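You operate a simulated robot arm through the tools that you are given. There is no shell and no other tool.

You are at the controls of a simulated robot arm. One attempt, no reset.

JOB
Test the green probe spool and save its class into the docked thermostat.
Fine: test it on the probe tester, switch the setter on, turn the probe dial to the mark nearest the reading, press SAVE once, switch off, return the spool to its pocket. The thermostat stays docked.

The check looks at the end state, three seconds after you hand in, the way a careful person would. Anything else that was tipped, shoved, dropped, spilled or broken makes it a failure.

ROBOT AND FRAMES
A 7-joint arm with a two-finger parallel gripper, fixed in place. Base frame: the origin is at the foot of the arm, x ahead of it, y to its left, z up; the work surface is at about z = 850. Readings come in mm, degrees, newtons and seconds.
Its first joint turns from -132.0 to 132.0 degrees. Payload 3.91 kg.
The TCP is the grasp point between the finger pads, 30 mm short of the fingertips. In the tool frame z runs along the fingers and y along their closing line. Largest opening 110 mm; finger width 20, thickness 10; the body of the gripper, 48 by 112 mm, starts 55 mm behind the TCP.
Orientation is that of the tool frame in the base frame, as a unit quaternion [w, x, y, z]. With the fingers straight down and closing along the base's y, the tool's x points along the base's -x, its y along +y and its z along -z.

CONTROLS
- The arm moves only by the tool servo_tool. Its argument "rows" is one flat list of numbers, 7 for each row, row after row: the shift along the base's x, y, z in mm, then the turn, a rotation vector about the base's x, y, z in degrees, then the opening, from 0 (shut) to 1 (fully open). In form: [dx, dy, dz, rx, ry, rz, jaw, dx, dy, dz, rx, ry, rz, jaw, ...]. A call has 1 to 20 rows; each row is the pose to reach, as a shift and turn from the pose commanded when the call began. A row lasts 0.2 s, in which the tool goes at most 50 mm and 8.6 degrees; a call with a longer step from one row to the next is refused whole, and so is a gripper value outside its range. A pose out of reach is approached as far as the arm can. The call stops where the force on the tool passes 40 N (or 10 N more than at its start, if that is more) or the arm is blocked; 0.2 s more then pass. The fingers move at their own pace (about 108 mm/s each) and stop on an object; they squeeze with about 30 N. The grip force told is the motor's: it shows also when the fingers shut on nothing. Time passes only in rows, and 0.2 s behind the last, so rows that repeat a pose let the fingers close. It gives the time, the measured TCP pose, the force on the tool (base axes), the opening and the grip force at its end, in the units of the frame above (readings bear some noise), with the torque about the TCP (base axes, N m) and any sound that the robot's microphone picked up.
- Cameras (640 x 400 px; columns grow to the right, rows downward): "scene" is fixed at [51.7, 505.6, 1607.4]; the picture's right is [0.77, -0.64, 0.00], its down [-0.58, -0.69, -0.44] and it looks along [0.28, 0.34, -0.90] (base axes); focal length 342 px, centre (320, 200). "wrist" rides on the gripper at [72, 17, -103] in the tool frame; the picture's right is [-0.23, 0.97, 0.00], its down [-0.76, -0.18, -0.62] and it looks along [-0.61, -0.14, 0.78] (tool axes); focal length 222 px, centre (320, 200). There is no depth. A picture from a camera that has moved, and an enlarged one, comes with that camera's place and axes in the base frame and with its lens. The place of the scene camera against the robot may be out by one fixed shift of up to 12 mm in any direction.
- grab_frame(camera): a new picture of that camera. It takes no simulated time.
- inspect(camera, box): a new picture of the part [left, top, right, bottom] of that camera's present view, enlarged. It takes no simulated time.
- finish_job(): hands the job in; it is judged then, once.

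Nothing tells you positions but the pictures and the camera data. Unless the task says otherwise, let go and move clear before handing in.

The tools are called after "Request:" as name(argument=value, ...) on one line, values as JSON. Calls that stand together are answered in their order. servo_tool: Moves the arm, as the interface text tells. Its arguments: {"type":"object","properties":{"rows":{"type":"array","items":{"type":"number"}}},"required":["rows"]} The other tools are called the same way: grab_frame (camera) takes a picture; inspect (camera, box) takes an enlarged picture of a part of a camera's view; finish_job () hands the job in.

At the start:

```text
time: 0.0
position: [322.2, 642.2, 1205.9]
tcp_rot: [0.0, 0.0, 1.0, 0.001]
contact_force: [-0.6, 0.4, 0.6]
wrist_torque: [-0.01, 0.01, -0.02]
opening: 110.1
grasp_force: 0.0
```

scene: 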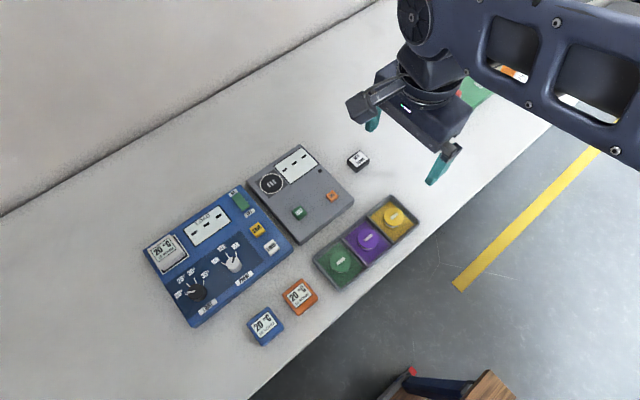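
wrist: 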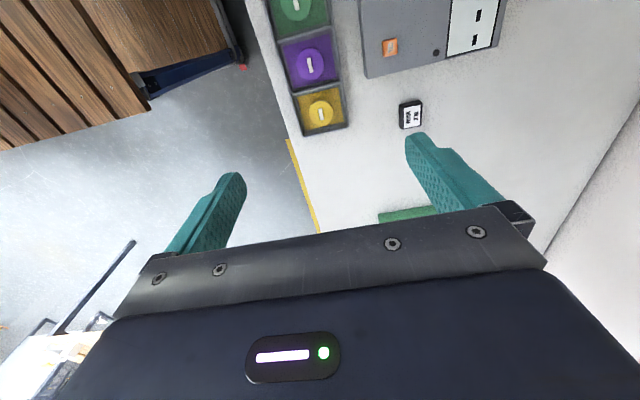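

I see a blue setter board with a docked thermostat on the left, a grey probe tester behind it, and a three-pocket tray with green, purple and yellow spools. I'll look closer before moving anything.

Request:
inspect(camera="scene", box=[130, 180, 300, 330])

Request:
inspect(camera="scene", box=[235, 135, 375, 245])

Request:
inspect(camera="scene", box=[300, 180, 430, 300])

Request:
inspect(camera="wrist", box=[240, 0, 520, 150])

```text
2.67 times, centred on (215, 255) of scene
camera zoom: at [51.7, 505.6, 1607.4], right [0.77, -0.64, 0.0], down [-0.58, -0.69, -0.44], along [0.28, 0.34, -0.9], focal length 911 px, centre (600, 53)
```

zoom: 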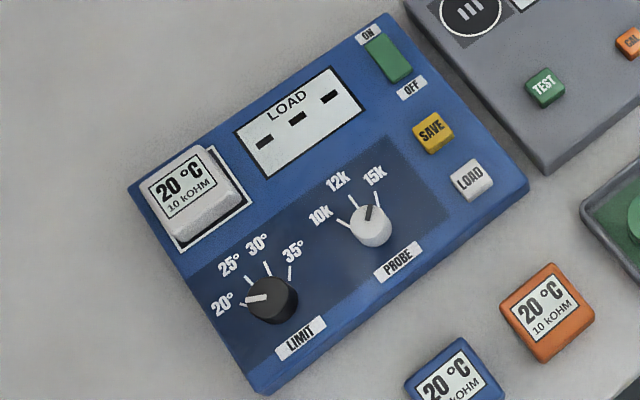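

```text
3.64 times, centred on (305, 190) of scene
camera zoom: at [51.7, 505.6, 1607.4], right [0.77, -0.64, 0.0], down [-0.58, -0.69, -0.44], along [0.28, 0.34, -0.9], focal length 1243 px, centre (374, 236)
```

zoom: 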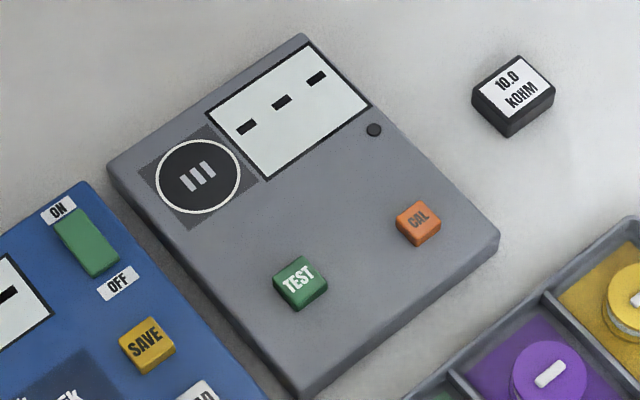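

```text
3.33 times, centred on (365, 240) of scene
camera zoom: at [51.7, 505.6, 1607.4], right [0.77, -0.64, 0.0], down [-0.58, -0.69, -0.44], along [0.28, 0.34, -0.9], focal length 1139 px, centre (170, 67)
```

zoom: 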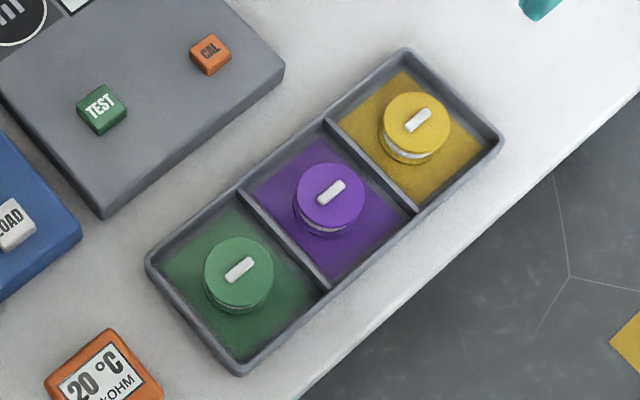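

```text
2.29 times, centred on (380, 75) of wrist
camera zoom: at [249.8, 657.6, 1309.3], right [0.23, 0.97, 0.0], down [0.76, -0.18, 0.62], along [0.61, -0.14, -0.78], focal length 508 px, centre (183, 486)
```

zoom: 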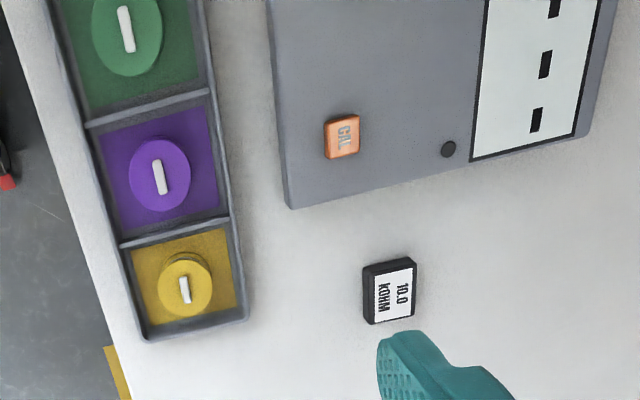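

The tray runs along base x with the green spool near (219, 637), the tester plate is near (217, 888), and the setter is around x 40–130, y 775–895. I'll move over the green spool for a closer wrist view.

Request:
servo_tool(rows=[-26, -1, -36, 0, 0, 0, 1, -52, -3, -73, 0, 0, 0, 1, -78, -4, -110, 0, 0, 0, 1, -103, -5, -146, 0, 0, 0, 1])

```text
time: 1.0
position: [221.5, 638.2, 1061.7]
tcp_rot: [0.0, 0.001, 1.0, 0.001]
contact_force: [0.3, 0.5, -0.1]
wrist_torque: [0.03, 0.01, 0.02]
opening: 110.0
grasp_force: 0.1
```

I'm now about 200 mm above the spool tray, and next I'll take close views from both cameras.

Request:
grab_frame(camera="wrist")

Request:
inspect(camera="wrist", box=[220, 20, 420, 145])

Request:
grab_frame(camera="scene")

```text
taken
camera wrist: at [148.0, 653.6, 1164.3], right [0.23, 0.97, 0.0], down [0.76, -0.18, 0.62], along [0.61, -0.14, -0.78], focal length 222 px, centre (320, 200)
```

wrist: 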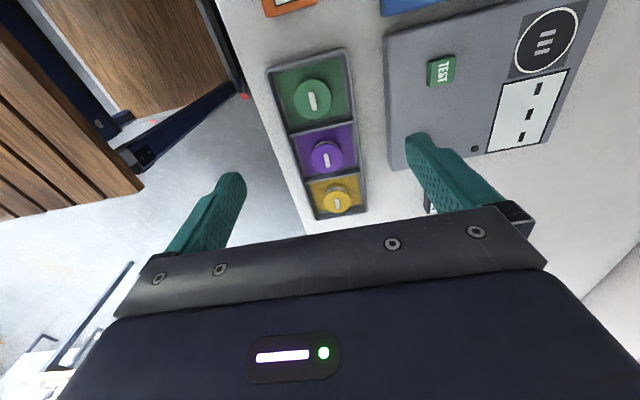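

```text
3.20 times, centred on (320, 82) of wrist
camera zoom: at [148.0, 653.6, 1164.3], right [0.23, 0.97, 0.0], down [0.76, -0.18, 0.62], along [0.61, -0.14, -0.78], focal length 711 px, centre (320, 576)
```

zoom: 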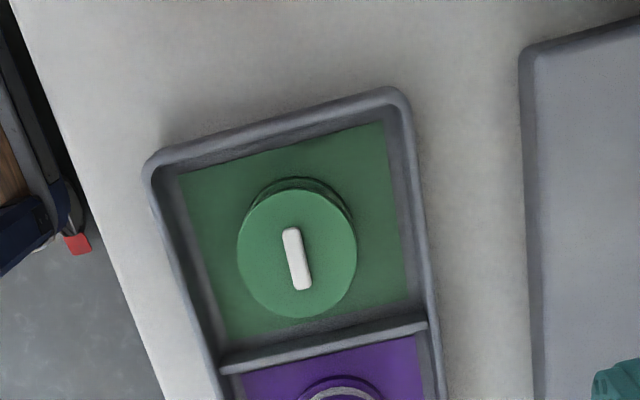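

```text
taken
```

scene: 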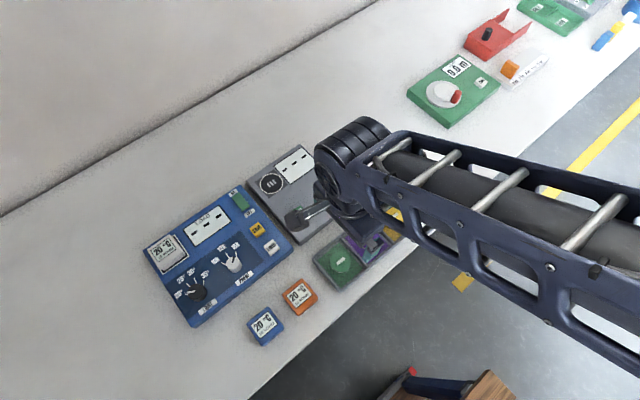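

The green spool's handle bar lies along x and I place it near (217, 630). I need the heights, so I'll zoom in with both cameras on the spool, tester and setter.

Request:
inspect(camera="scene", box=[310, 230, 374, 270])

Request:
inspect(camera="scene", box=[215, 180, 295, 230])

Request:
inspect(camera="scene", box=[200, 230, 280, 280])

Request:
inspect(camera="wrist", box=[380, 0, 600, 150])

```text
10.00 times, centred on (342, 250) of scene
camera zoom: at [51.7, 505.6, 1607.4], right [0.77, -0.64, 0.0], down [-0.58, -0.69, -0.44], along [0.28, 0.34, -0.9], focal length 3418 px, centre (100, -300)
```

zoom: 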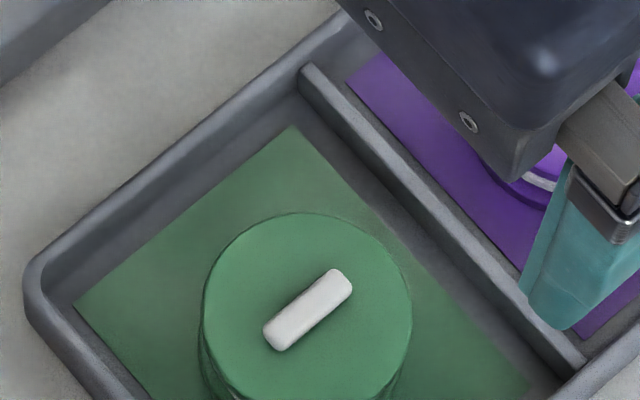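

```text
8.00 times, centred on (255, 205) of scene
camera zoom: at [51.7, 505.6, 1607.4], right [0.77, -0.64, 0.0], down [-0.58, -0.69, -0.44], along [0.28, 0.34, -0.9], focal length 2734 px, centre (840, 160)
```

zoom: 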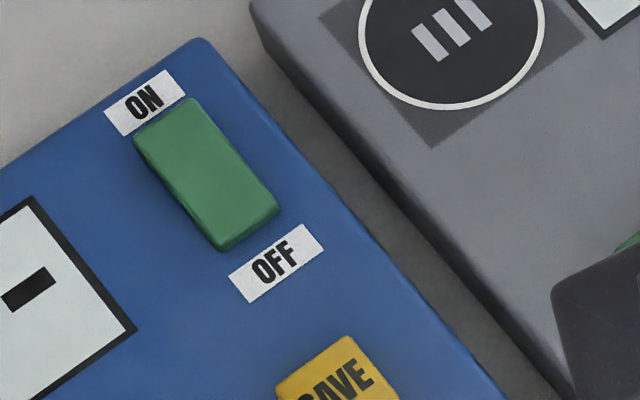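

```text
8.00 times, centred on (240, 255) of scene
camera zoom: at [51.7, 505.6, 1607.4], right [0.77, -0.64, 0.0], down [-0.58, -0.69, -0.44], along [0.28, 0.34, -0.9], focal length 2734 px, centre (960, -240)
```

zoom: 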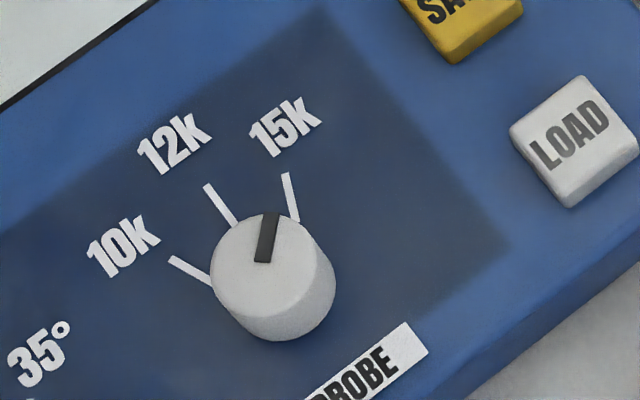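

```text
2.67 times, centred on (490, 75) of wrist
camera zoom: at [148.0, 653.6, 1164.3], right [0.23, 0.97, 0.0], down [0.76, -0.18, 0.62], along [0.61, -0.14, -0.78], focal length 592 px, centre (-133, 533)
```

zoom: 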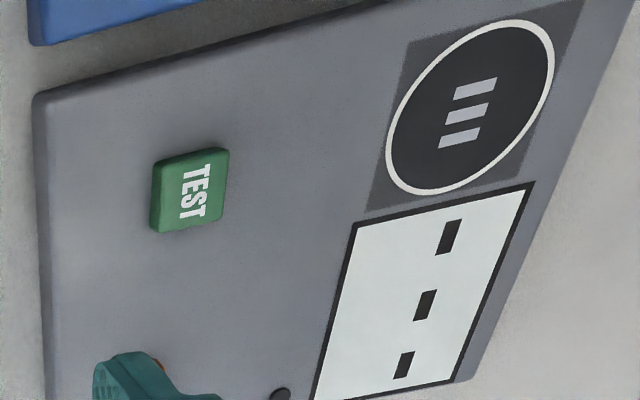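

The probe dial currently points near 15k, the tester shows dashes, and the spool has a small raised bar on its top flange. I'll zoom in on the bar and then drop lower to measure heights by parallax.

Request:
inspect(camera="wrist", box=[280, 70, 344, 110])

Request:
servo_tool(rows=[-3, -8, -45, 0, 0, 0, 1, -4, -8, -90, 0, 0, 0, 1])

Request:
grab_frame(camera="wrist")

Request:
inspect(camera="wrist", box=[240, 50, 400, 180])

```text
10.00 times, centred on (312, 90) of wrist
camera zoom: at [148.0, 653.6, 1164.3], right [0.23, 0.97, 0.0], down [0.76, -0.18, 0.62], along [0.61, -0.14, -0.78], focal length 2221 px, centre (400, 1300)
```

zoom: 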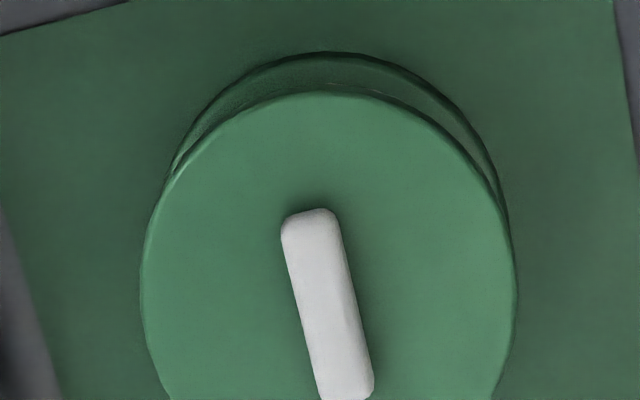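

```text
time: 1.6
position: [216.5, 630.1, 970.3]
tcp_rot: [0.0, 0.0, 1.0, 0.001]
contact_force: [-0.4, -0.2, 1.0]
wrist_torque: [0.0, 0.02, -0.02]
opening: 109.9
grasp_force: 0.1
```

```text
taken
camera wrist: at [144.1, 645.6, 1073.7], right [0.23, 0.97, 0.0], down [0.76, -0.18, 0.62], along [0.61, -0.14, -0.78], focal length 222 px, centre (320, 200)
```

wrist: 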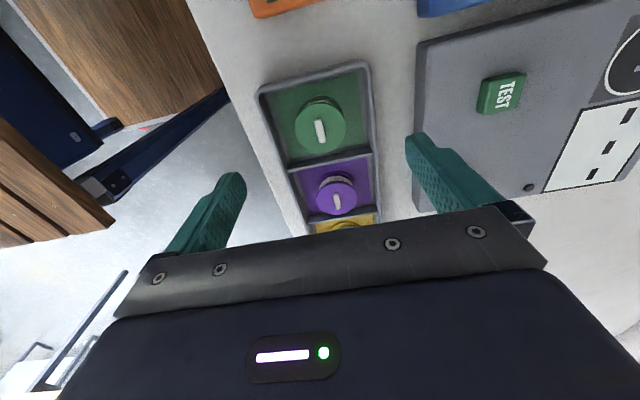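

```text
3.08 times, centred on (320, 115) of wrist
camera zoom: at [144.1, 645.6, 1073.7], right [0.23, 0.97, 0.0], down [0.76, -0.18, 0.62], along [0.61, -0.14, -0.78], focal length 684 px, centre (320, 462)
```

zoom: 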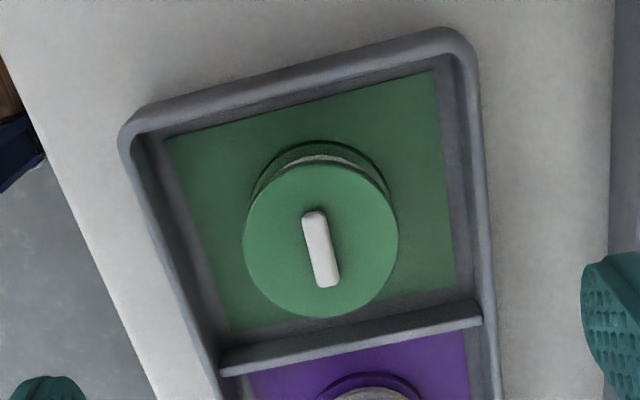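

By parallax the bar top is at about (218, 628.5, 880), the flange top at about 873 and the disc diameter at about 44 mm. I'll set the opening to about 58 mm, descend partway and check alignment before gripping the flanges.

Request:
servo_tool(rows=[2, 0, -20, 0, 0, 0, 0.53, 2, 0, -40, 0, 0, 0, 0.53, 2, 0, -45, 0, 0, 0, 0.53, 2, 0, -45, 0, 0, 0, 0.53])

Request:
grab_frame(camera="wrist")

Request:
grab_frame(camera="scene")

```text
time: 2.6
position: [218.2, 629.6, 926.1]
tcp_rot: [0.0, -0.001, 1.0, 0.0]
contact_force: [-0.5, 0.5, -0.1]
wrist_torque: [0.0, -0.02, 0.03]
opening: 58.1
grasp_force: 0.0
```

```text
taken
camera wrist: at [145.8, 644.8, 1028.8], right [0.23, 0.97, 0.0], down [0.76, -0.18, 0.62], along [0.61, -0.14, -0.78], focal length 222 px, centre (320, 200)
```

wrist: 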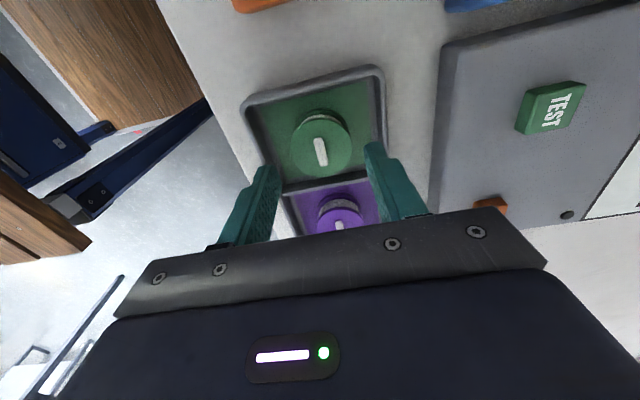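

```text
taken
```

scene: 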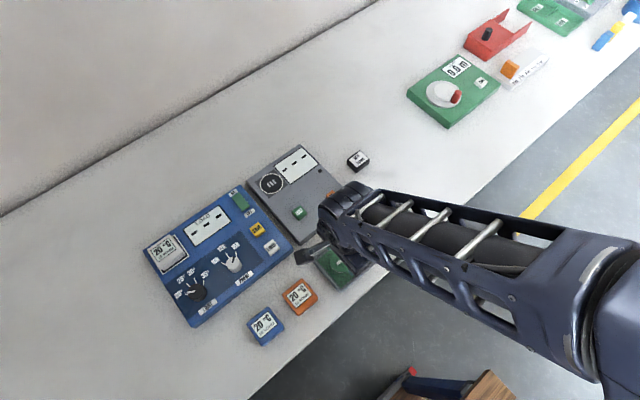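

The bar is again at (218, 628.6), so the gripper is centred over the spool. I'll descend until the fingertips straddle the flanges, then close.

Request:
servo_tool(rows=[0, 0.7, -12, 0, 0, 0, 0.53, 0, 0.7, -24, 0, 0, 0, 0.53, 0, 0.7, -36, 0, 0, 0, 0.53, 0, 0.7, -36, 0, 0, 0, 0.53])

Request:
inspect(camera="wrist", box=[200, 60, 460, 222])

```text
time: 3.6
position: [218.0, 629.7, 890.5]
tcp_rot: [0.0, -0.001, 1.0, 0.0]
contact_force: [0.0, 1.0, 0.4]
wrist_torque: [0.06, 0.02, 0.02]
opening: 58.3
grasp_force: 0.0
```

```text
2.46 times, centred on (330, 141) of wrist
camera zoom: at [144.9, 645.1, 992.3], right [0.23, 0.97, 0.0], down [0.76, -0.18, 0.62], along [0.61, -0.14, -0.78], focal length 547 px, centre (295, 345)
```

zoom: 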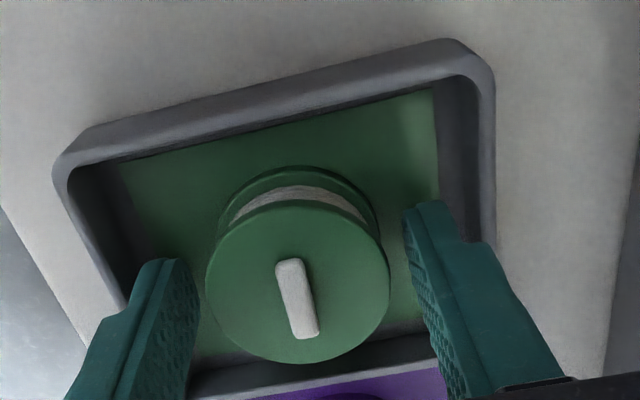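

The fingers straddle the spool cleanly inside the pocket walls. I'll close and check the grip.

Request:
servo_tool(rows=[0, 0, 0, 0, 0, 0, 0.42, 0, 0, 0, 0, 0, 0, 0.38, 0, 0, 0, 0, 0, 0, 0.3, 0, 0, 0, 0, 0, 0, 0.3])

Request:
inspect(camera="wrist", box=[200, 60, 460, 222])

```text
time: 4.6
position: [217.6, 629.8, 888.7]
tcp_rot: [0.0, -0.001, 1.0, 0.0]
contact_force: [-0.1, -0.2, 0.5]
wrist_torque: [0.02, 0.0, -0.01]
opening: 44.4
grasp_force: 29.8
```

```text
2.46 times, centred on (330, 141) of wrist
camera zoom: at [144.9, 645.2, 992.5], right [0.23, 0.97, 0.0], down [0.76, -0.18, 0.62], along [0.61, -0.14, -0.78], focal length 547 px, centre (295, 345)
```

zoom: 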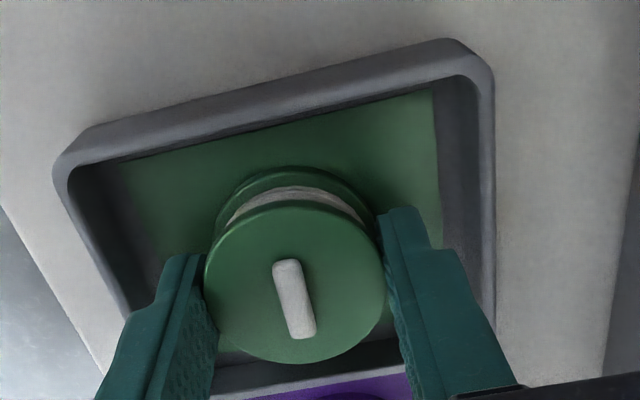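

The grip holds at 44 mm. I'll lift the spool straight up and check that it comes along.

Request:
servo_tool(rows=[0, 0, 10, 0, 0, 0, 0.3, 0, 0, 25, 0, 0, 0, 0.3, 0, 0, 50, 0, 0, 0, 0.3, 0, 0, 80, 0, 0, 0, 0.3, 0, 0, 100, 0, 0, 0, 0.3, 0, 0, 100, 0, 0, 0, 0.3])

Request:
grab_frame(camera="wrist")

```text
time: 6.0
position: [218.1, 630.4, 991.0]
tcp_rot: [0.0, 0.0, 1.0, 0.001]
contact_force: [-0.1, -0.8, -1.1]
wrist_torque: [-0.01, 0.0, -0.02]
opening: 44.3
grasp_force: 30.0
```

```text
taken
camera wrist: at [145.1, 646.2, 1093.3], right [0.23, 0.97, 0.0], down [0.76, -0.18, 0.62], along [0.61, -0.14, -0.78], focal length 222 px, centre (320, 200)
```

wrist: 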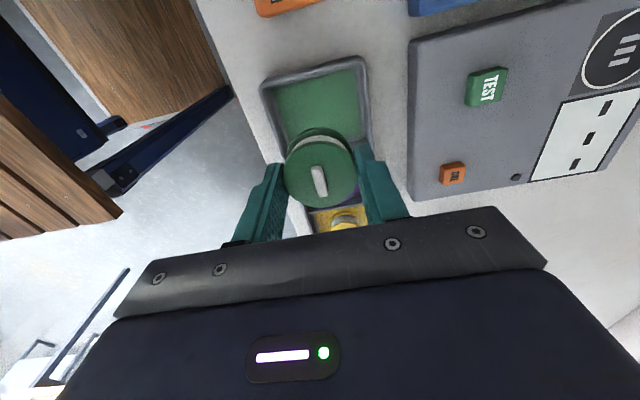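

The spool is lifted cleanly. I'll carry it toward the tester plate, staying high, and look again there.

Request:
servo_tool(rows=[0, 40, 10, 0, 0, 0, 0.3, 0, 80, 20, 0, 0, 0, 0.3, 0, 120, 20, 0, 0, 0, 0.3, 0, 160, 20, 0, 0, 0, 0.3, 0, 200, 20, 0, 0, 0, 0.3, 10, 240, 20, 0, 0, 0, 0.3, 10, 240, 20, 0, 0, 0, 0.3])

Request:
grab_frame(camera="wrist")

Request:
inspect(camera="wrist", box=[220, 40, 420, 165])

```text
time: 7.6
position: [227.6, 869.7, 1011.8]
tcp_rot: [0.0, -0.001, 1.0, -0.001]
contact_force: [0.2, -0.6, -1.1]
wrist_torque: [0.02, 0.03, -0.03]
opening: 44.4
grasp_force: 30.5
```

```text
taken
camera wrist: at [155.3, 884.9, 1114.0], right [0.23, 0.97, 0.0], down [0.76, -0.18, 0.62], along [0.61, -0.14, -0.78], focal length 222 px, centre (320, 200)
```

wrist: 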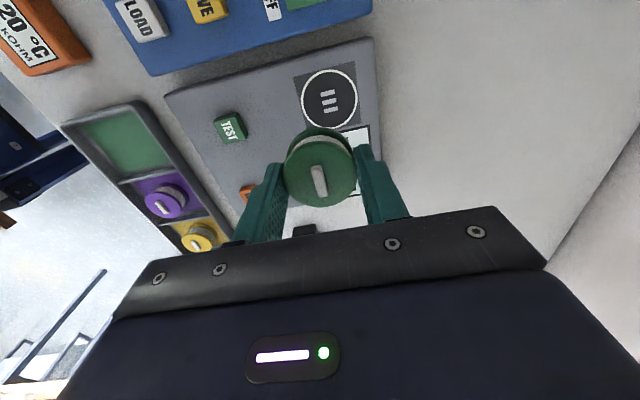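

```text
3.20 times, centred on (320, 102) of wrist
camera zoom: at [155.3, 884.9, 1114.0], right [0.23, 0.97, 0.0], down [0.76, -0.18, 0.62], along [0.61, -0.14, -0.78], focal length 711 px, centre (320, 512)
```

zoom: 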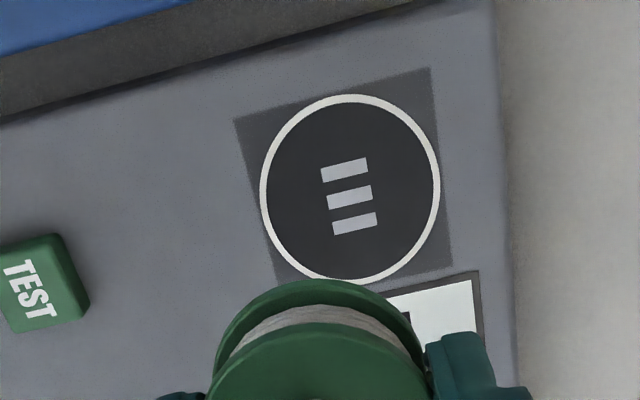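

The plate centre works out to about (217, 880, 879). I'll shift by (−10, +12), come down to just above it and check again.

Request:
servo_tool(rows=[-10.4, 12, 0, 0, 0, 0, 0.3, -10.4, 12, -30, 0, 0, 0, 0.3, -10.4, 12, -60, 0, 0, 0, 0.3, -10.4, 12, -78, 0, 0, 0, 0.3, -10.4, 12, -78, 0, 0, 0, 0.3])

Request:
grab_frame(camera="wrist")

Request:
inspect(camera="wrist", box=[220, 80, 420, 205])

Request:
inspect(camera="scene", box=[230, 140, 358, 220])

```text
time: 8.8
position: [216.2, 880.4, 933.6]
tcp_rot: [0.0, 0.0, 1.0, 0.0]
contact_force: [0.4, 0.8, -0.3]
wrist_torque: [0.01, 0.03, -0.03]
opening: 44.5
grasp_force: 30.3
```

```text
taken
camera wrist: at [144.0, 896.2, 1035.2], right [0.23, 0.97, 0.0], down [0.76, -0.18, 0.62], along [0.61, -0.14, -0.78], focal length 222 px, centre (320, 200)
```

wrist: 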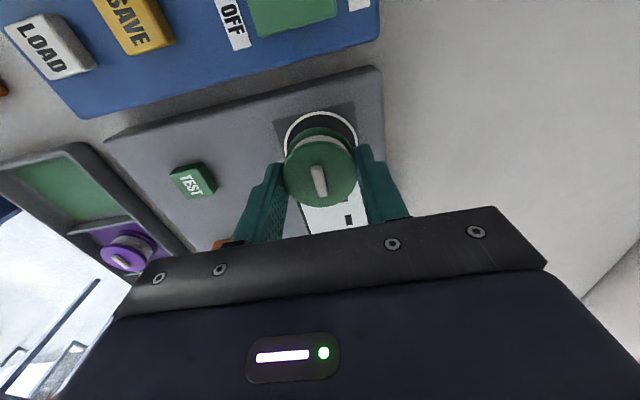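

```text
3.20 times, centred on (320, 142) of wrist
camera zoom: at [144.0, 896.2, 1035.2], right [0.23, 0.97, 0.0], down [0.76, -0.18, 0.62], along [0.61, -0.14, -0.78], focal length 711 px, centre (320, 384)
```

zoom: 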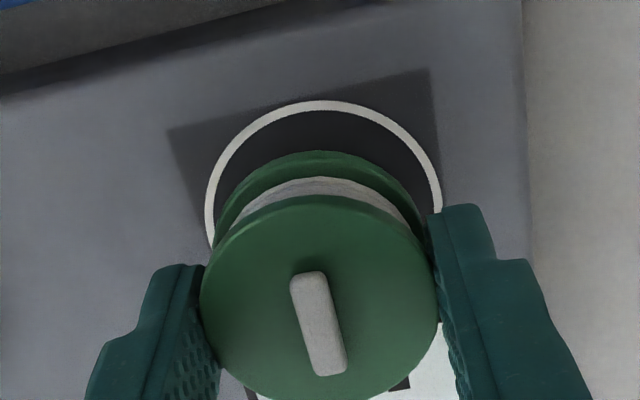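

```text
5.00 times, centred on (294, 180) of scene
camera zoom: at [51.7, 505.6, 1607.4], right [0.77, -0.64, 0.0], down [-0.58, -0.69, -0.44], along [0.28, 0.34, -0.9], focal length 1709 px, centre (450, 300)
```

zoom: 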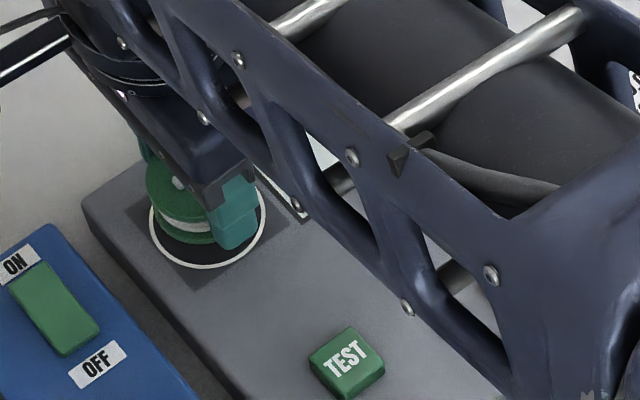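

The spool is well centred over the ring. I'll descend the last part in small steps and watch the force.

Request:
servo_tool(rows=[0, 0, -6, 0, 0, 0, 0.3, 0, 0, -11, 0, 0, 0, 0.3, 0, 0, -13, 0, 0, 0, 0.3, 0, 0, -13, 0, 0, 0, 0.3])

Request:
inspect(camera="wrist", box=[220, 80, 420, 205])

Request:
inspect(camera="scene", box=[240, 160, 304, 200])

```text
time: 9.8
position: [215.8, 880.3, 917.6]
tcp_rot: [0.0, -0.001, 1.0, 0.0]
contact_force: [0.3, -0.1, -1.0]
wrist_torque: [0.02, -0.02, -0.02]
opening: 44.3
grasp_force: 29.7
```

```text
3.20 times, centred on (320, 142) of wrist
camera zoom: at [144.1, 897.1, 1021.5], right [0.23, 0.97, 0.0], down [0.76, -0.18, 0.62], along [0.61, -0.14, -0.78], focal length 711 px, centre (320, 384)
```

zoom: 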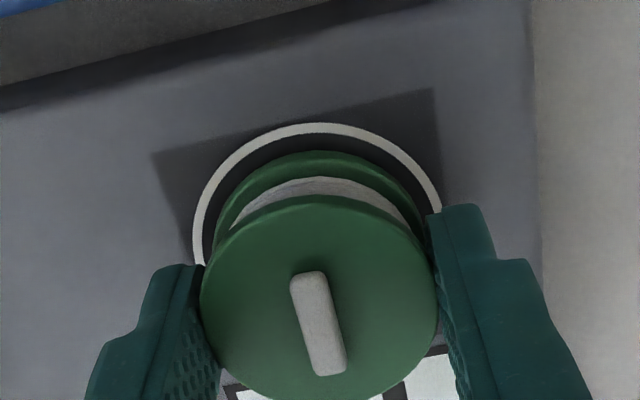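

```text
10.00 times, centred on (272, 180) of scene
camera zoom: at [51.7, 505.6, 1607.4], right [0.77, -0.64, 0.0], down [-0.58, -0.69, -0.44], along [0.28, 0.34, -0.9], focal length 3418 px, centre (800, 400)
```

zoom: 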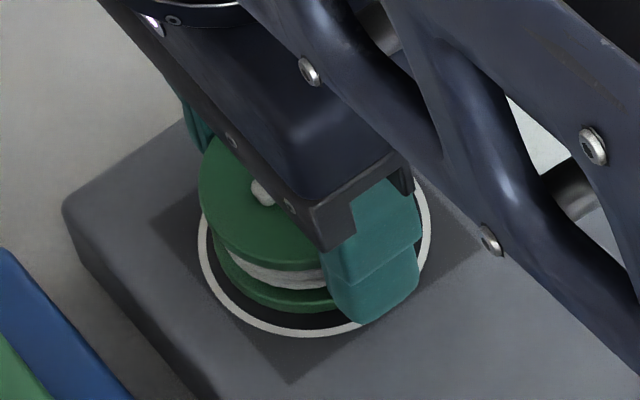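

The spool still hovers a few mm above the plate. I'll keep descending in 1 mm steps.

Request:
servo_tool(rows=[0, 0, -1, 0, 0, 0, 0.3, 0, 0, -2, 0, 0, 0, 0.3, 0, 0, -2, 0, 0, 0, 0.3])

Request:
servo_tool(rows=[0, 0, -1, 0, 0, 0, 0.3, 0, 0, -1, 0, 0, 0, 0.3])

Request:
servo_tool(rows=[0, 0, -1, 0, 0, 0, 0.3, 0, 0, -1, 0, 0, 0, 0.3])

```text
time: 10.6
position: [217.2, 881.1, 915.9]
tcp_rot: [0.0, -0.001, 1.0, 0.0]
contact_force: [-0.3, 0.3, -1.4]
wrist_torque: [0.02, 0.03, -0.03]
opening: 44.4
grasp_force: 30.3
```

```text
time: 11.2
position: [217.8, 881.5, 916.5]
tcp_rot: [0.001, -0.001, 1.0, 0.001]
contact_force: [0.8, 1.0, 3.4]
wrist_torque: [0.03, -0.03, -0.01]
opening: 44.3
grasp_force: 30.1
```

```text
time: 11.8
position: [218.0, 881.6, 915.8]
tcp_rot: [0.0, 0.0, 1.0, 0.0]
contact_force: [0.0, -2.0, 13.6]
wrist_torque: [-0.14, 0.0, 0.0]
opening: 44.8
grasp_force: 30.2
```

Contact is confirmed at about 14 N, so the spool rests on the plate. I'll open gently and back straight up.

Request:
servo_tool(rows=[0, 0, 1, 0, 0, 0, 0.3, 0, 0, 1, 0, 0, 0, 0.45, 0, 0, 1, 0, 0, 0, 0.53, 0, 0, 1, 0, 0, 0, 0.53])

Request:
inspect(camera="wrist", box=[220, 80, 420, 205])

```text
time: 12.8
position: [217.5, 881.9, 915.6]
tcp_rot: [-0.001, 0.0, 1.0, 0.0]
contact_force: [0.3, -0.5, 1.0]
wrist_torque: [-0.01, -0.02, 0.0]
opening: 58.5
grasp_force: 0.2
```

```text
3.20 times, centred on (320, 142) of wrist
camera zoom: at [144.7, 897.3, 1017.8], right [0.23, 0.97, 0.0], down [0.76, -0.18, 0.62], along [0.61, -0.14, -0.78], focal length 711 px, centre (320, 384)
```

zoom: 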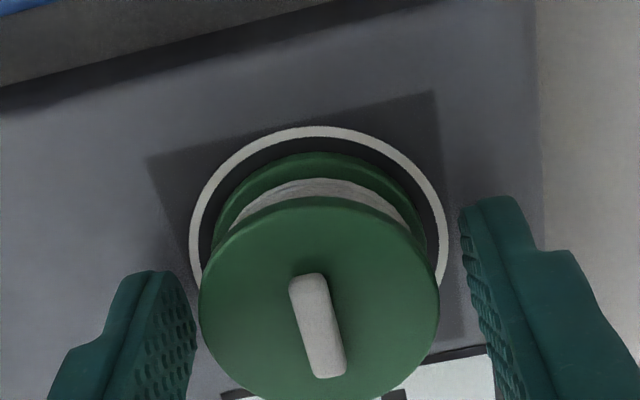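

The spool stands free, centred on the plate. I'll rise, close the fingers and move over the TEST button.

Request:
servo_tool(rows=[0, 0, 10, 0, 0, 0, 0.53, 0, 0, 30, 0, 0, 0, 0.53, 0, 0, 60, 0, 0, 0, 0.53, 0, -40, 80, 0, 0, 0, 0.3, 0, -80, 80, 0, 0, 0, 0, 0, -106, 80, 0, 0, 0, 0, 0, -106, 70, 0, 0, 0, 0, 0, -106, 70, 0, 0, 0, 0])

Request:
grab_frame(camera="wrist")

Request:
inspect(camera="wrist", box=[220, 40, 420, 165])

Request:
grab_frame(camera="scene")

```text
time: 14.6
position: [216.1, 777.9, 986.6]
tcp_rot: [0.0, -0.001, 1.0, 0.0]
contact_force: [0.3, 0.5, -0.3]
wrist_torque: [-0.01, -0.01, -0.02]
opening: 0.1
grasp_force: 30.2
```

```text
taken
camera wrist: at [144.5, 792.4, 1088.6], right [0.23, 0.97, 0.0], down [0.76, -0.18, 0.62], along [0.61, -0.14, -0.78], focal length 222 px, centre (320, 200)
```

wrist: 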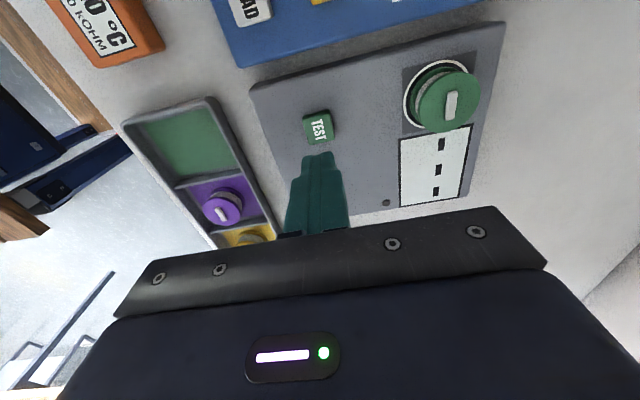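

```text
3.20 times, centred on (320, 102) of wrist
camera zoom: at [144.5, 792.4, 1088.6], right [0.23, 0.97, 0.0], down [0.76, -0.18, 0.62], along [0.61, -0.14, -0.78], focal length 711 px, centre (320, 512)
```

zoom: 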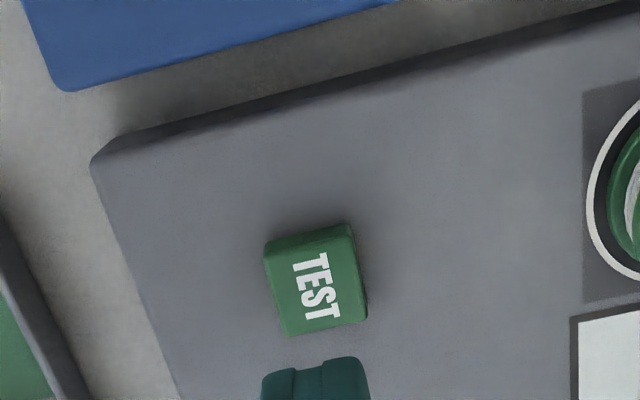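

```text
taken
```

scene: 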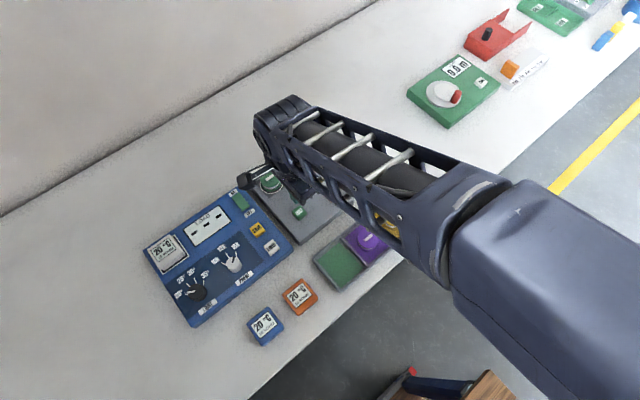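

The TEST button top is at about (218, 774, 888) and the closed fingertips are nearly above it. I'll lower to just above the button.

Request:
servo_tool(rows=[1.3, -1.2, -20, 0, 0, 0, 0, 1.3, -1.2, -40, 0, 0, 0, 0, 1.3, -1.2, -60, 0, 0, 0, 0, 1.3, -1.2, -63, 0, 0, 0, 0, 1.3, -1.2, -63, 0, 0, 0, 0])

Request:
inspect(camera="wrist", box=[220, 80, 420, 205])

```text
time: 15.8
position: [219.9, 774.5, 922.4]
tcp_rot: [0.0, 0.0, 1.0, 0.0]
contact_force: [0.3, -0.1, -0.8]
wrist_torque: [0.01, -0.01, 0.01]
opening: 0.5
grasp_force: 30.1
```

```text
3.20 times, centred on (320, 142) of wrist
camera zoom: at [146.4, 790.6, 1025.1], right [0.23, 0.97, 0.0], down [0.76, -0.18, 0.62], along [0.61, -0.14, -0.78], focal length 711 px, centre (320, 384)
```

zoom: 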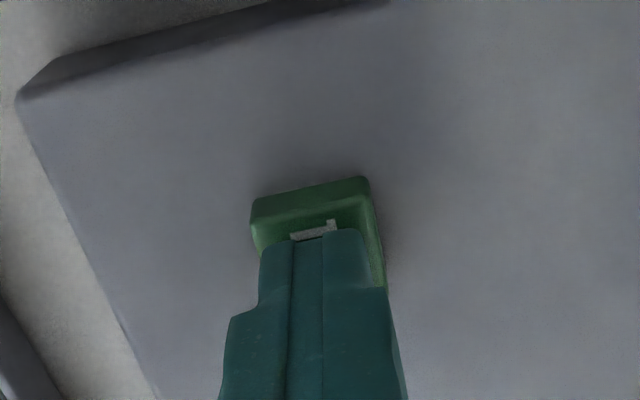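

The fingertips are squarely over TEST. I'll press in 1–2 mm steps and listen for the click.

Request:
servo_tool(rows=[0, 0, -2, 0, 0, 0, 0, 0, 0, -4, 0, 0, 0, 0, 0, 0, -5, 0, 0, 0, 0])

```text
time: 16.6
position: [218.3, 775.5, 918.1]
tcp_rot: [0.0, 0.0, 1.0, 0.0]
contact_force: [0.3, 0.2, 1.7]
wrist_torque: [0.0, -0.03, -0.01]
opening: 0.1
grasp_force: 30.2
heard: click
```

I heard a click, so TEST registered. I'll retract and read the display.

Request:
servo_tool(rows=[0, 0, 15, 0, 0, 0, 0, 0, 0, 45, 0, 0, 0, 0, 0, 0, 75, 0, 0, 0, 0, 0, 0, 75, 0, 0, 0, 0])

Request:
inspect(camera="wrist", box=[360, 40, 520, 220])

Request:
grab_frame(camera="wrist")

Request:
inspect(camera="scene", box=[230, 140, 358, 220])

```text
time: 17.6
position: [218.2, 773.9, 994.3]
tcp_rot: [0.0, -0.001, 1.0, 0.0]
contact_force: [-0.8, -0.4, 0.2]
wrist_torque: [-0.01, 0.0, 0.0]
opening: 0.0
grasp_force: 29.8
```

```text
2.22 times, centred on (440, 130) of wrist
camera zoom: at [145.1, 790.1, 1096.5], right [0.23, 0.97, 0.0], down [0.76, -0.18, 0.62], along [0.61, -0.14, -0.78], focal length 494 px, centre (53, 356)
```

zoom: 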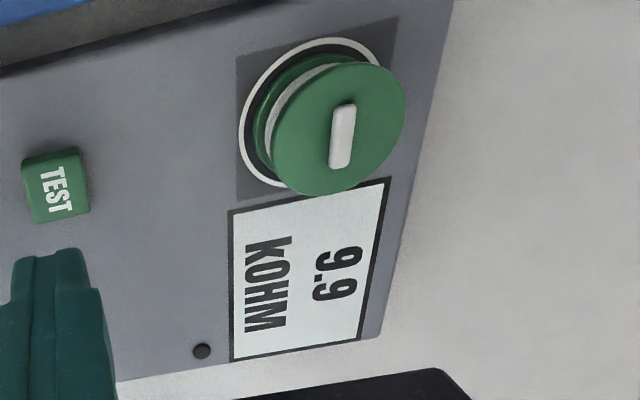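

```text
taken
camera wrist: at [145.1, 790.1, 1096.5], right [0.23, 0.97, 0.0], down [0.76, -0.18, 0.62], along [0.61, -0.14, -0.78], focal length 222 px, centre (320, 200)
```

wrist: 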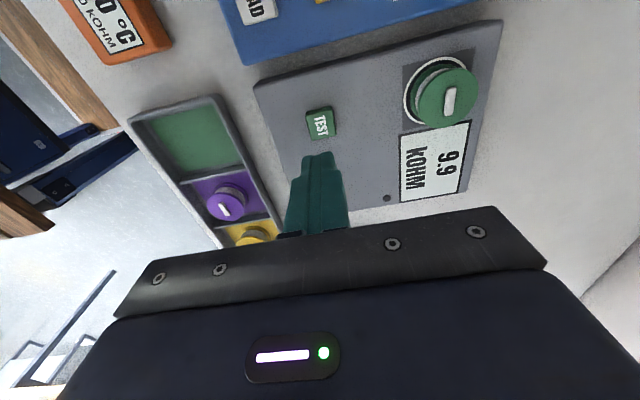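

```text
5.00 times, centred on (294, 180) of scene
camera zoom: at [51.7, 505.6, 1607.4], right [0.77, -0.64, 0.0], down [-0.58, -0.69, -0.44], along [0.28, 0.34, -0.9], focal length 1709 px, centre (450, 300)
```

zoom: 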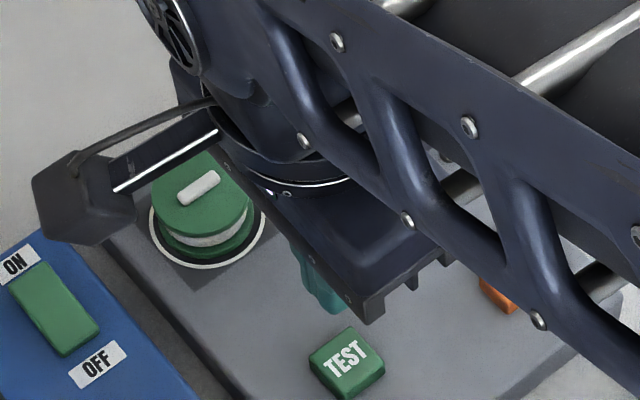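

The tester reads 9.9 kOHM, whose nearest mark is 10k. I'll check the small dark lamp and the CAL area to see whether the tester signals anything.

Request:
inspect(camera="wrist", box=[370, 180, 402, 210])

Request:
inspect(camera="wrist", box=[390, 110, 480, 210])

```text
13.33 times, centred on (386, 195) of wrist
camera zoom: at [145.1, 790.1, 1096.5], right [0.23, 0.97, 0.0], down [0.76, -0.18, 0.62], along [0.61, -0.14, -0.78], focal length 2962 px, centre (-560, 267)
```

zoom: 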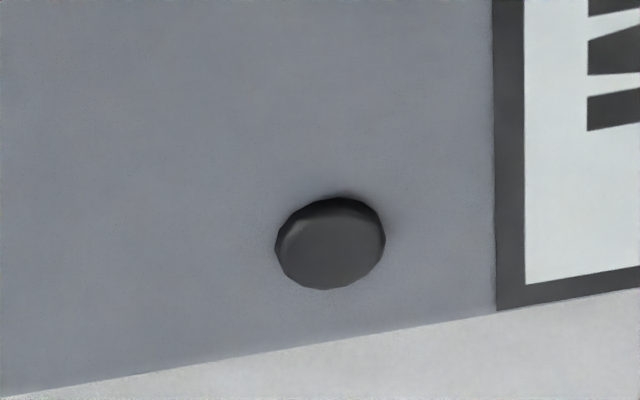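

```text
4.00 times, centred on (435, 160) of wrist
camera zoom: at [145.1, 790.1, 1096.5], right [0.23, 0.97, 0.0], down [0.76, -0.18, 0.62], along [0.61, -0.14, -0.78], focal length 888 px, centre (-140, 360)
```

zoom: 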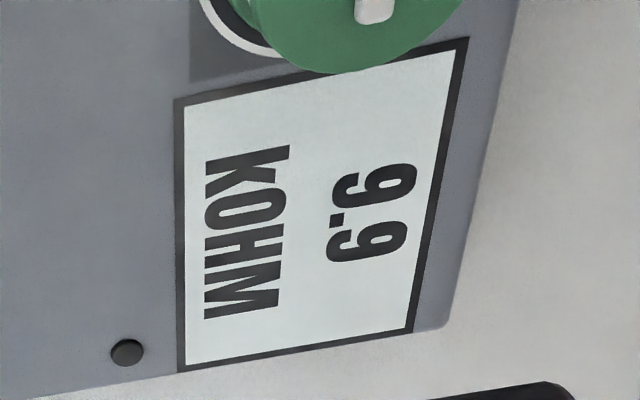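

The lamp is dark and nothing warns of a fault, so I take 9.9 → 10k as the class. Next I'll move over the setter's power switch and the SAVE button for a close look.

Request:
servo_tool(rows=[-30, 25, 5, 0, 0, 0, 0, -60, 50, 8, 0, 0, 0, 0, -88, 75, 8, 0, 0, 0, 0, -88, 75, 8, 0, 0, 0, 0])

Request:
grab_frame(camera="wrist")

Request:
inspect(camera="wrist", box=[300, 40, 460, 160])

Request:
inspect(camera="wrist", box=[200, 40, 340, 160])

```text
time: 18.6
position: [130.2, 850.6, 1000.4]
tcp_rot: [0.0, 0.0, 1.0, 0.0]
contact_force: [0.0, -0.6, 0.1]
wrist_torque: [0.01, -0.01, 0.02]
opening: 0.1
grasp_force: 30.3
```

```text
taken
camera wrist: at [56.8, 866.6, 1102.8], right [0.23, 0.97, 0.0], down [0.76, -0.18, 0.62], along [0.61, -0.14, -0.78], focal length 222 px, centre (320, 200)
```

wrist: 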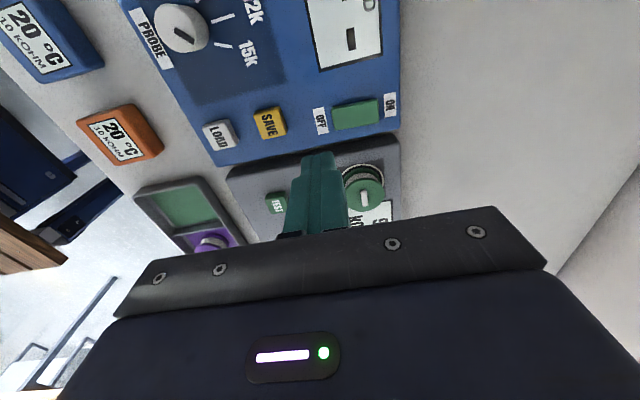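

```text
3.33 times, centred on (380, 100) of wrist
camera zoom: at [56.8, 866.6, 1102.8], right [0.23, 0.97, 0.0], down [0.76, -0.18, 0.62], along [0.61, -0.14, -0.78], focal length 740 px, centre (120, 533)
```

zoom: 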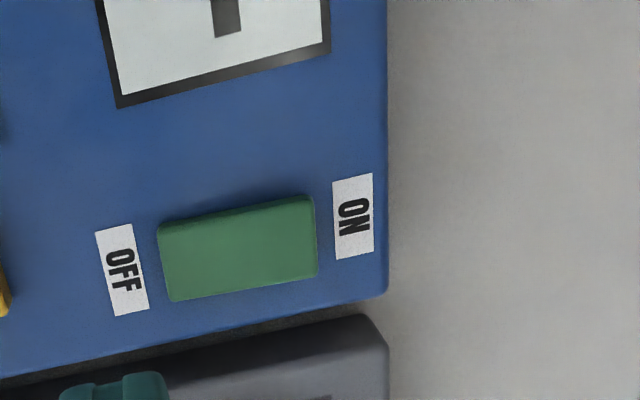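

```text
3.33 times, centred on (270, 100) of wrist
camera zoom: at [56.8, 866.6, 1102.8], right [0.23, 0.97, 0.0], down [0.76, -0.18, 0.62], along [0.61, -0.14, -0.78], focal length 740 px, centre (487, 533)
```

zoom: 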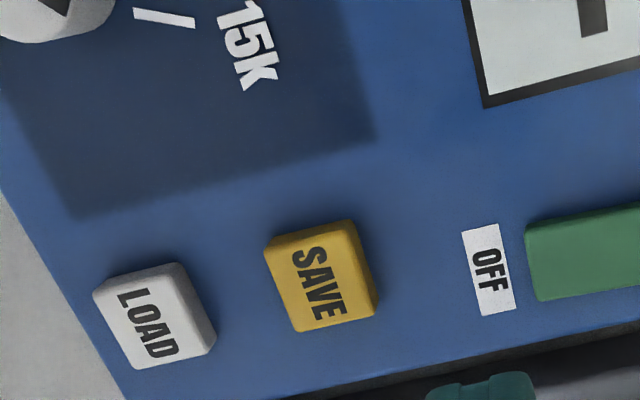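

The rocker's ON end looks raised, so it's off. It spans about y 863–904 at x ≈ 131. I'll go above its ON end near y = 896.

Request:
servo_tool(rows=[1.4, 23, 0, 0, 0, 0, 0, 1.4, 46.4, 0, 0, 0, 0, 0, 1.4, 46.4, -30, 0, 0, 0, 0, 1.4, 46.4, -60, 0, 0, 0, 0, 1.4, 46.4, -60, 0, 0, 0, 0])

Request:
inspect(camera="wrist", box=[220, 80, 420, 205])

Request:
inspect(camera="scene", box=[190, 160, 318, 240])

```text
time: 19.8
position: [130.1, 896.7, 940.1]
tcp_rot: [0.0, -0.001, 1.0, 0.0]
contact_force: [0.1, -0.2, 0.1]
wrist_torque: [0.0, 0.0, 0.01]
opening: 0.0
grasp_force: 29.9
```

```text
3.20 times, centred on (320, 142) of wrist
camera zoom: at [58.0, 912.5, 1043.1], right [0.23, 0.97, 0.0], down [0.76, -0.18, 0.62], along [0.61, -0.14, -0.78], focal length 711 px, centre (320, 384)
```

zoom: 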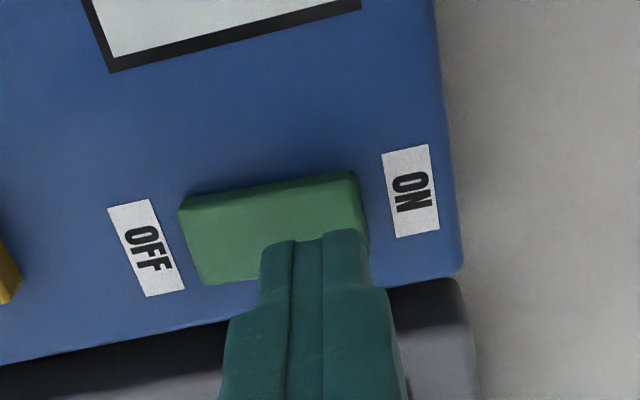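

```text
5.00 times, centred on (254, 200) of scene
camera zoom: at [51.7, 505.6, 1607.4], right [0.77, -0.64, 0.0], down [-0.58, -0.69, -0.44], along [0.28, 0.34, -0.9], focal length 1709 px, centre (650, 200)
```

zoom: 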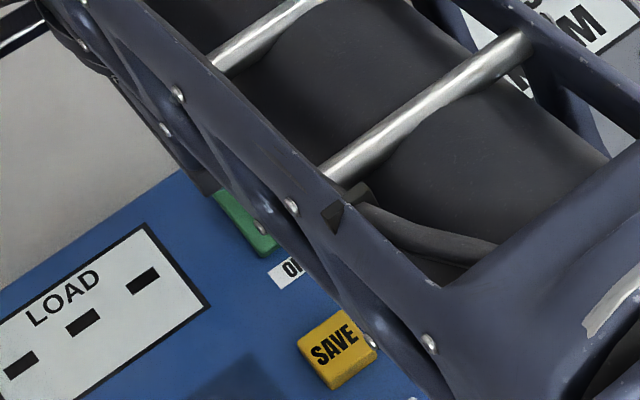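

The fingertips hang over the rocker's raised ON end. I'll press down gradually.

Request:
servo_tool(rows=[0, 0, -6, 0, 0, 0, 0, 0, 0, -10, 0, 0, 0, 0, 0, 0, -13, 0, 0, 0, 0, 0, 0, -15, 0, 0, 0, 0])

```text
time: 20.8
position: [132.2, 895.6, 925.7]
tcp_rot: [0.0, 0.0, 1.0, 0.0]
contact_force: [-0.1, 0.1, -0.1]
wrist_torque: [0.02, 0.01, 0.01]
opening: 0.2
grasp_force: 30.1
```

There's no contact yet with the tips at about z = 895. I'll continue down in 1–2 mm steps.

Request:
servo_tool(rows=[0, 0, -2, 0, 0, 0, 0, 0, 0, -3.5, 0, 0, 0, 0, 0, 0, -5, 0, 0, 0, 0])

Request:
inspect(camera="wrist", box=[220, 80, 420, 205])

```text
time: 21.6
position: [133.0, 895.6, 919.7]
tcp_rot: [0.001, 0.0, 1.0, -0.001]
contact_force: [0.9, 1.3, 0.7]
wrist_torque: [0.05, -0.01, -0.03]
opening: 0.1
grasp_force: 29.9
```

```text
3.20 times, centred on (320, 142) of wrist
camera zoom: at [59.3, 911.5, 1022.8], right [0.23, 0.97, 0.0], down [0.76, -0.18, 0.62], along [0.61, -0.14, -0.78], focal length 711 px, centre (320, 384)
```

zoom: 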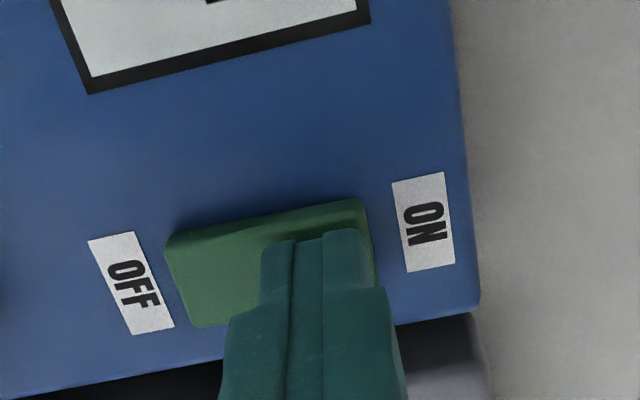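

The tips are almost touching the rocker. I'll press on in small steps.

Request:
servo_tool(rows=[0, 0, -1.5, 0, 0, 0, 0, 0, 0, -3, 0, 0, 0, 0, 0, 0, -4, 0, 0, 0, 0])

```text
time: 22.4
position: [132.5, 895.6, 918.8]
tcp_rot: [0.0, 0.0, 1.0, 0.001]
contact_force: [1.7, -1.6, 22.4]
wrist_torque: [-0.28, -0.05, 0.03]
opening: 0.3
grasp_force: 29.3
```

I felt 22 N with no click, and the torque shows contact on the −y edge of the tips, so the rocker may slope down toward ON. I'll back off and examine its tilt more carefully.

Request:
servo_tool(rows=[0, 0, 10, 0, 0, 0, 0, 0, -20, 40, 0, 0, 0, 0, -10, -50, 70, 0, 0, 0, 0, -10, -50, 70, 0, 0, 0, 0])

Request:
grab_frame(camera="wrist")

Request:
inspect(camera="wrist", box=[310, 60, 410, 135])

Request:
inspect(camera="scene", box=[215, 180, 279, 220])

```text
time: 23.4
position: [124.1, 845.7, 984.9]
tcp_rot: [0.0, -0.001, 1.0, 0.0]
contact_force: [-0.4, -0.8, -0.1]
wrist_torque: [0.02, 0.02, 0.02]
opening: 0.1
grasp_force: 30.0
```

```text
taken
camera wrist: at [50.1, 860.7, 1088.6], right [0.23, 0.97, 0.0], down [0.76, -0.18, 0.62], along [0.61, -0.14, -0.78], focal length 222 px, centre (320, 200)
```

wrist: 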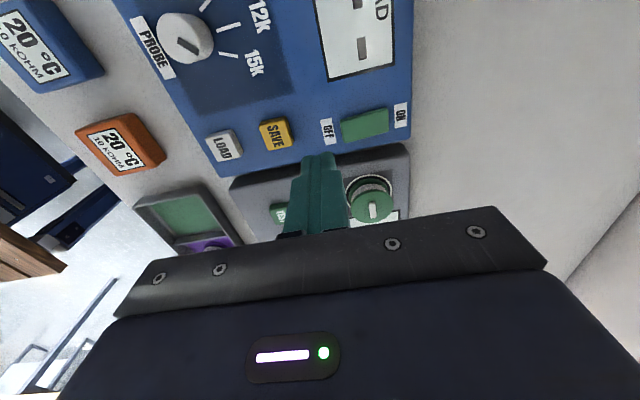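

```text
5.33 times, centred on (360, 98) of wrist
camera zoom: at [50.1, 860.7, 1088.6], right [0.23, 0.97, 0.0], down [0.76, -0.18, 0.62], along [0.61, -0.14, -0.78], focal length 1185 px, centre (107, 747)
```

zoom: 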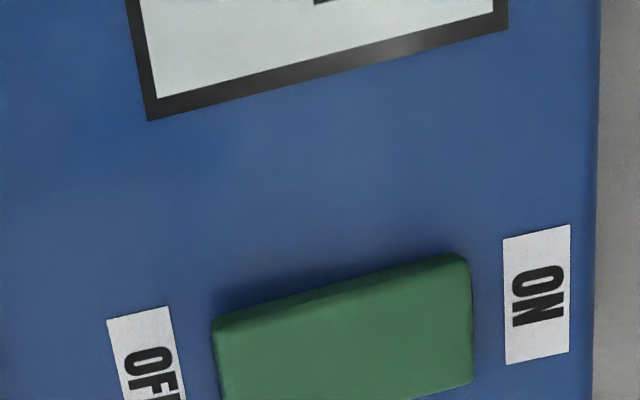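

```text
10.00 times, centred on (247, 200) of scene
camera zoom: at [51.7, 505.6, 1607.4], right [0.77, -0.64, 0.0], down [-0.58, -0.69, -0.44], along [0.28, 0.34, -0.9], focal length 3418 px, centre (1050, 200)
```

zoom: 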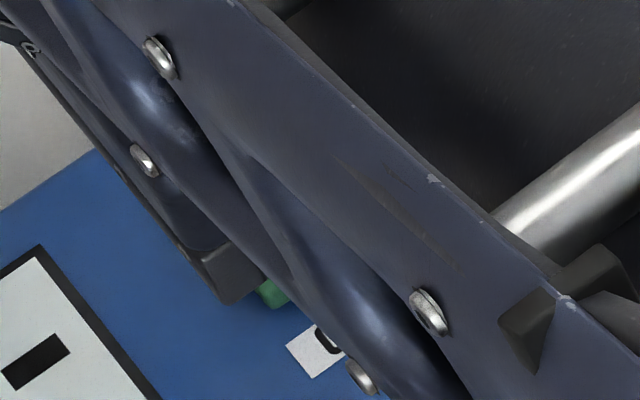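

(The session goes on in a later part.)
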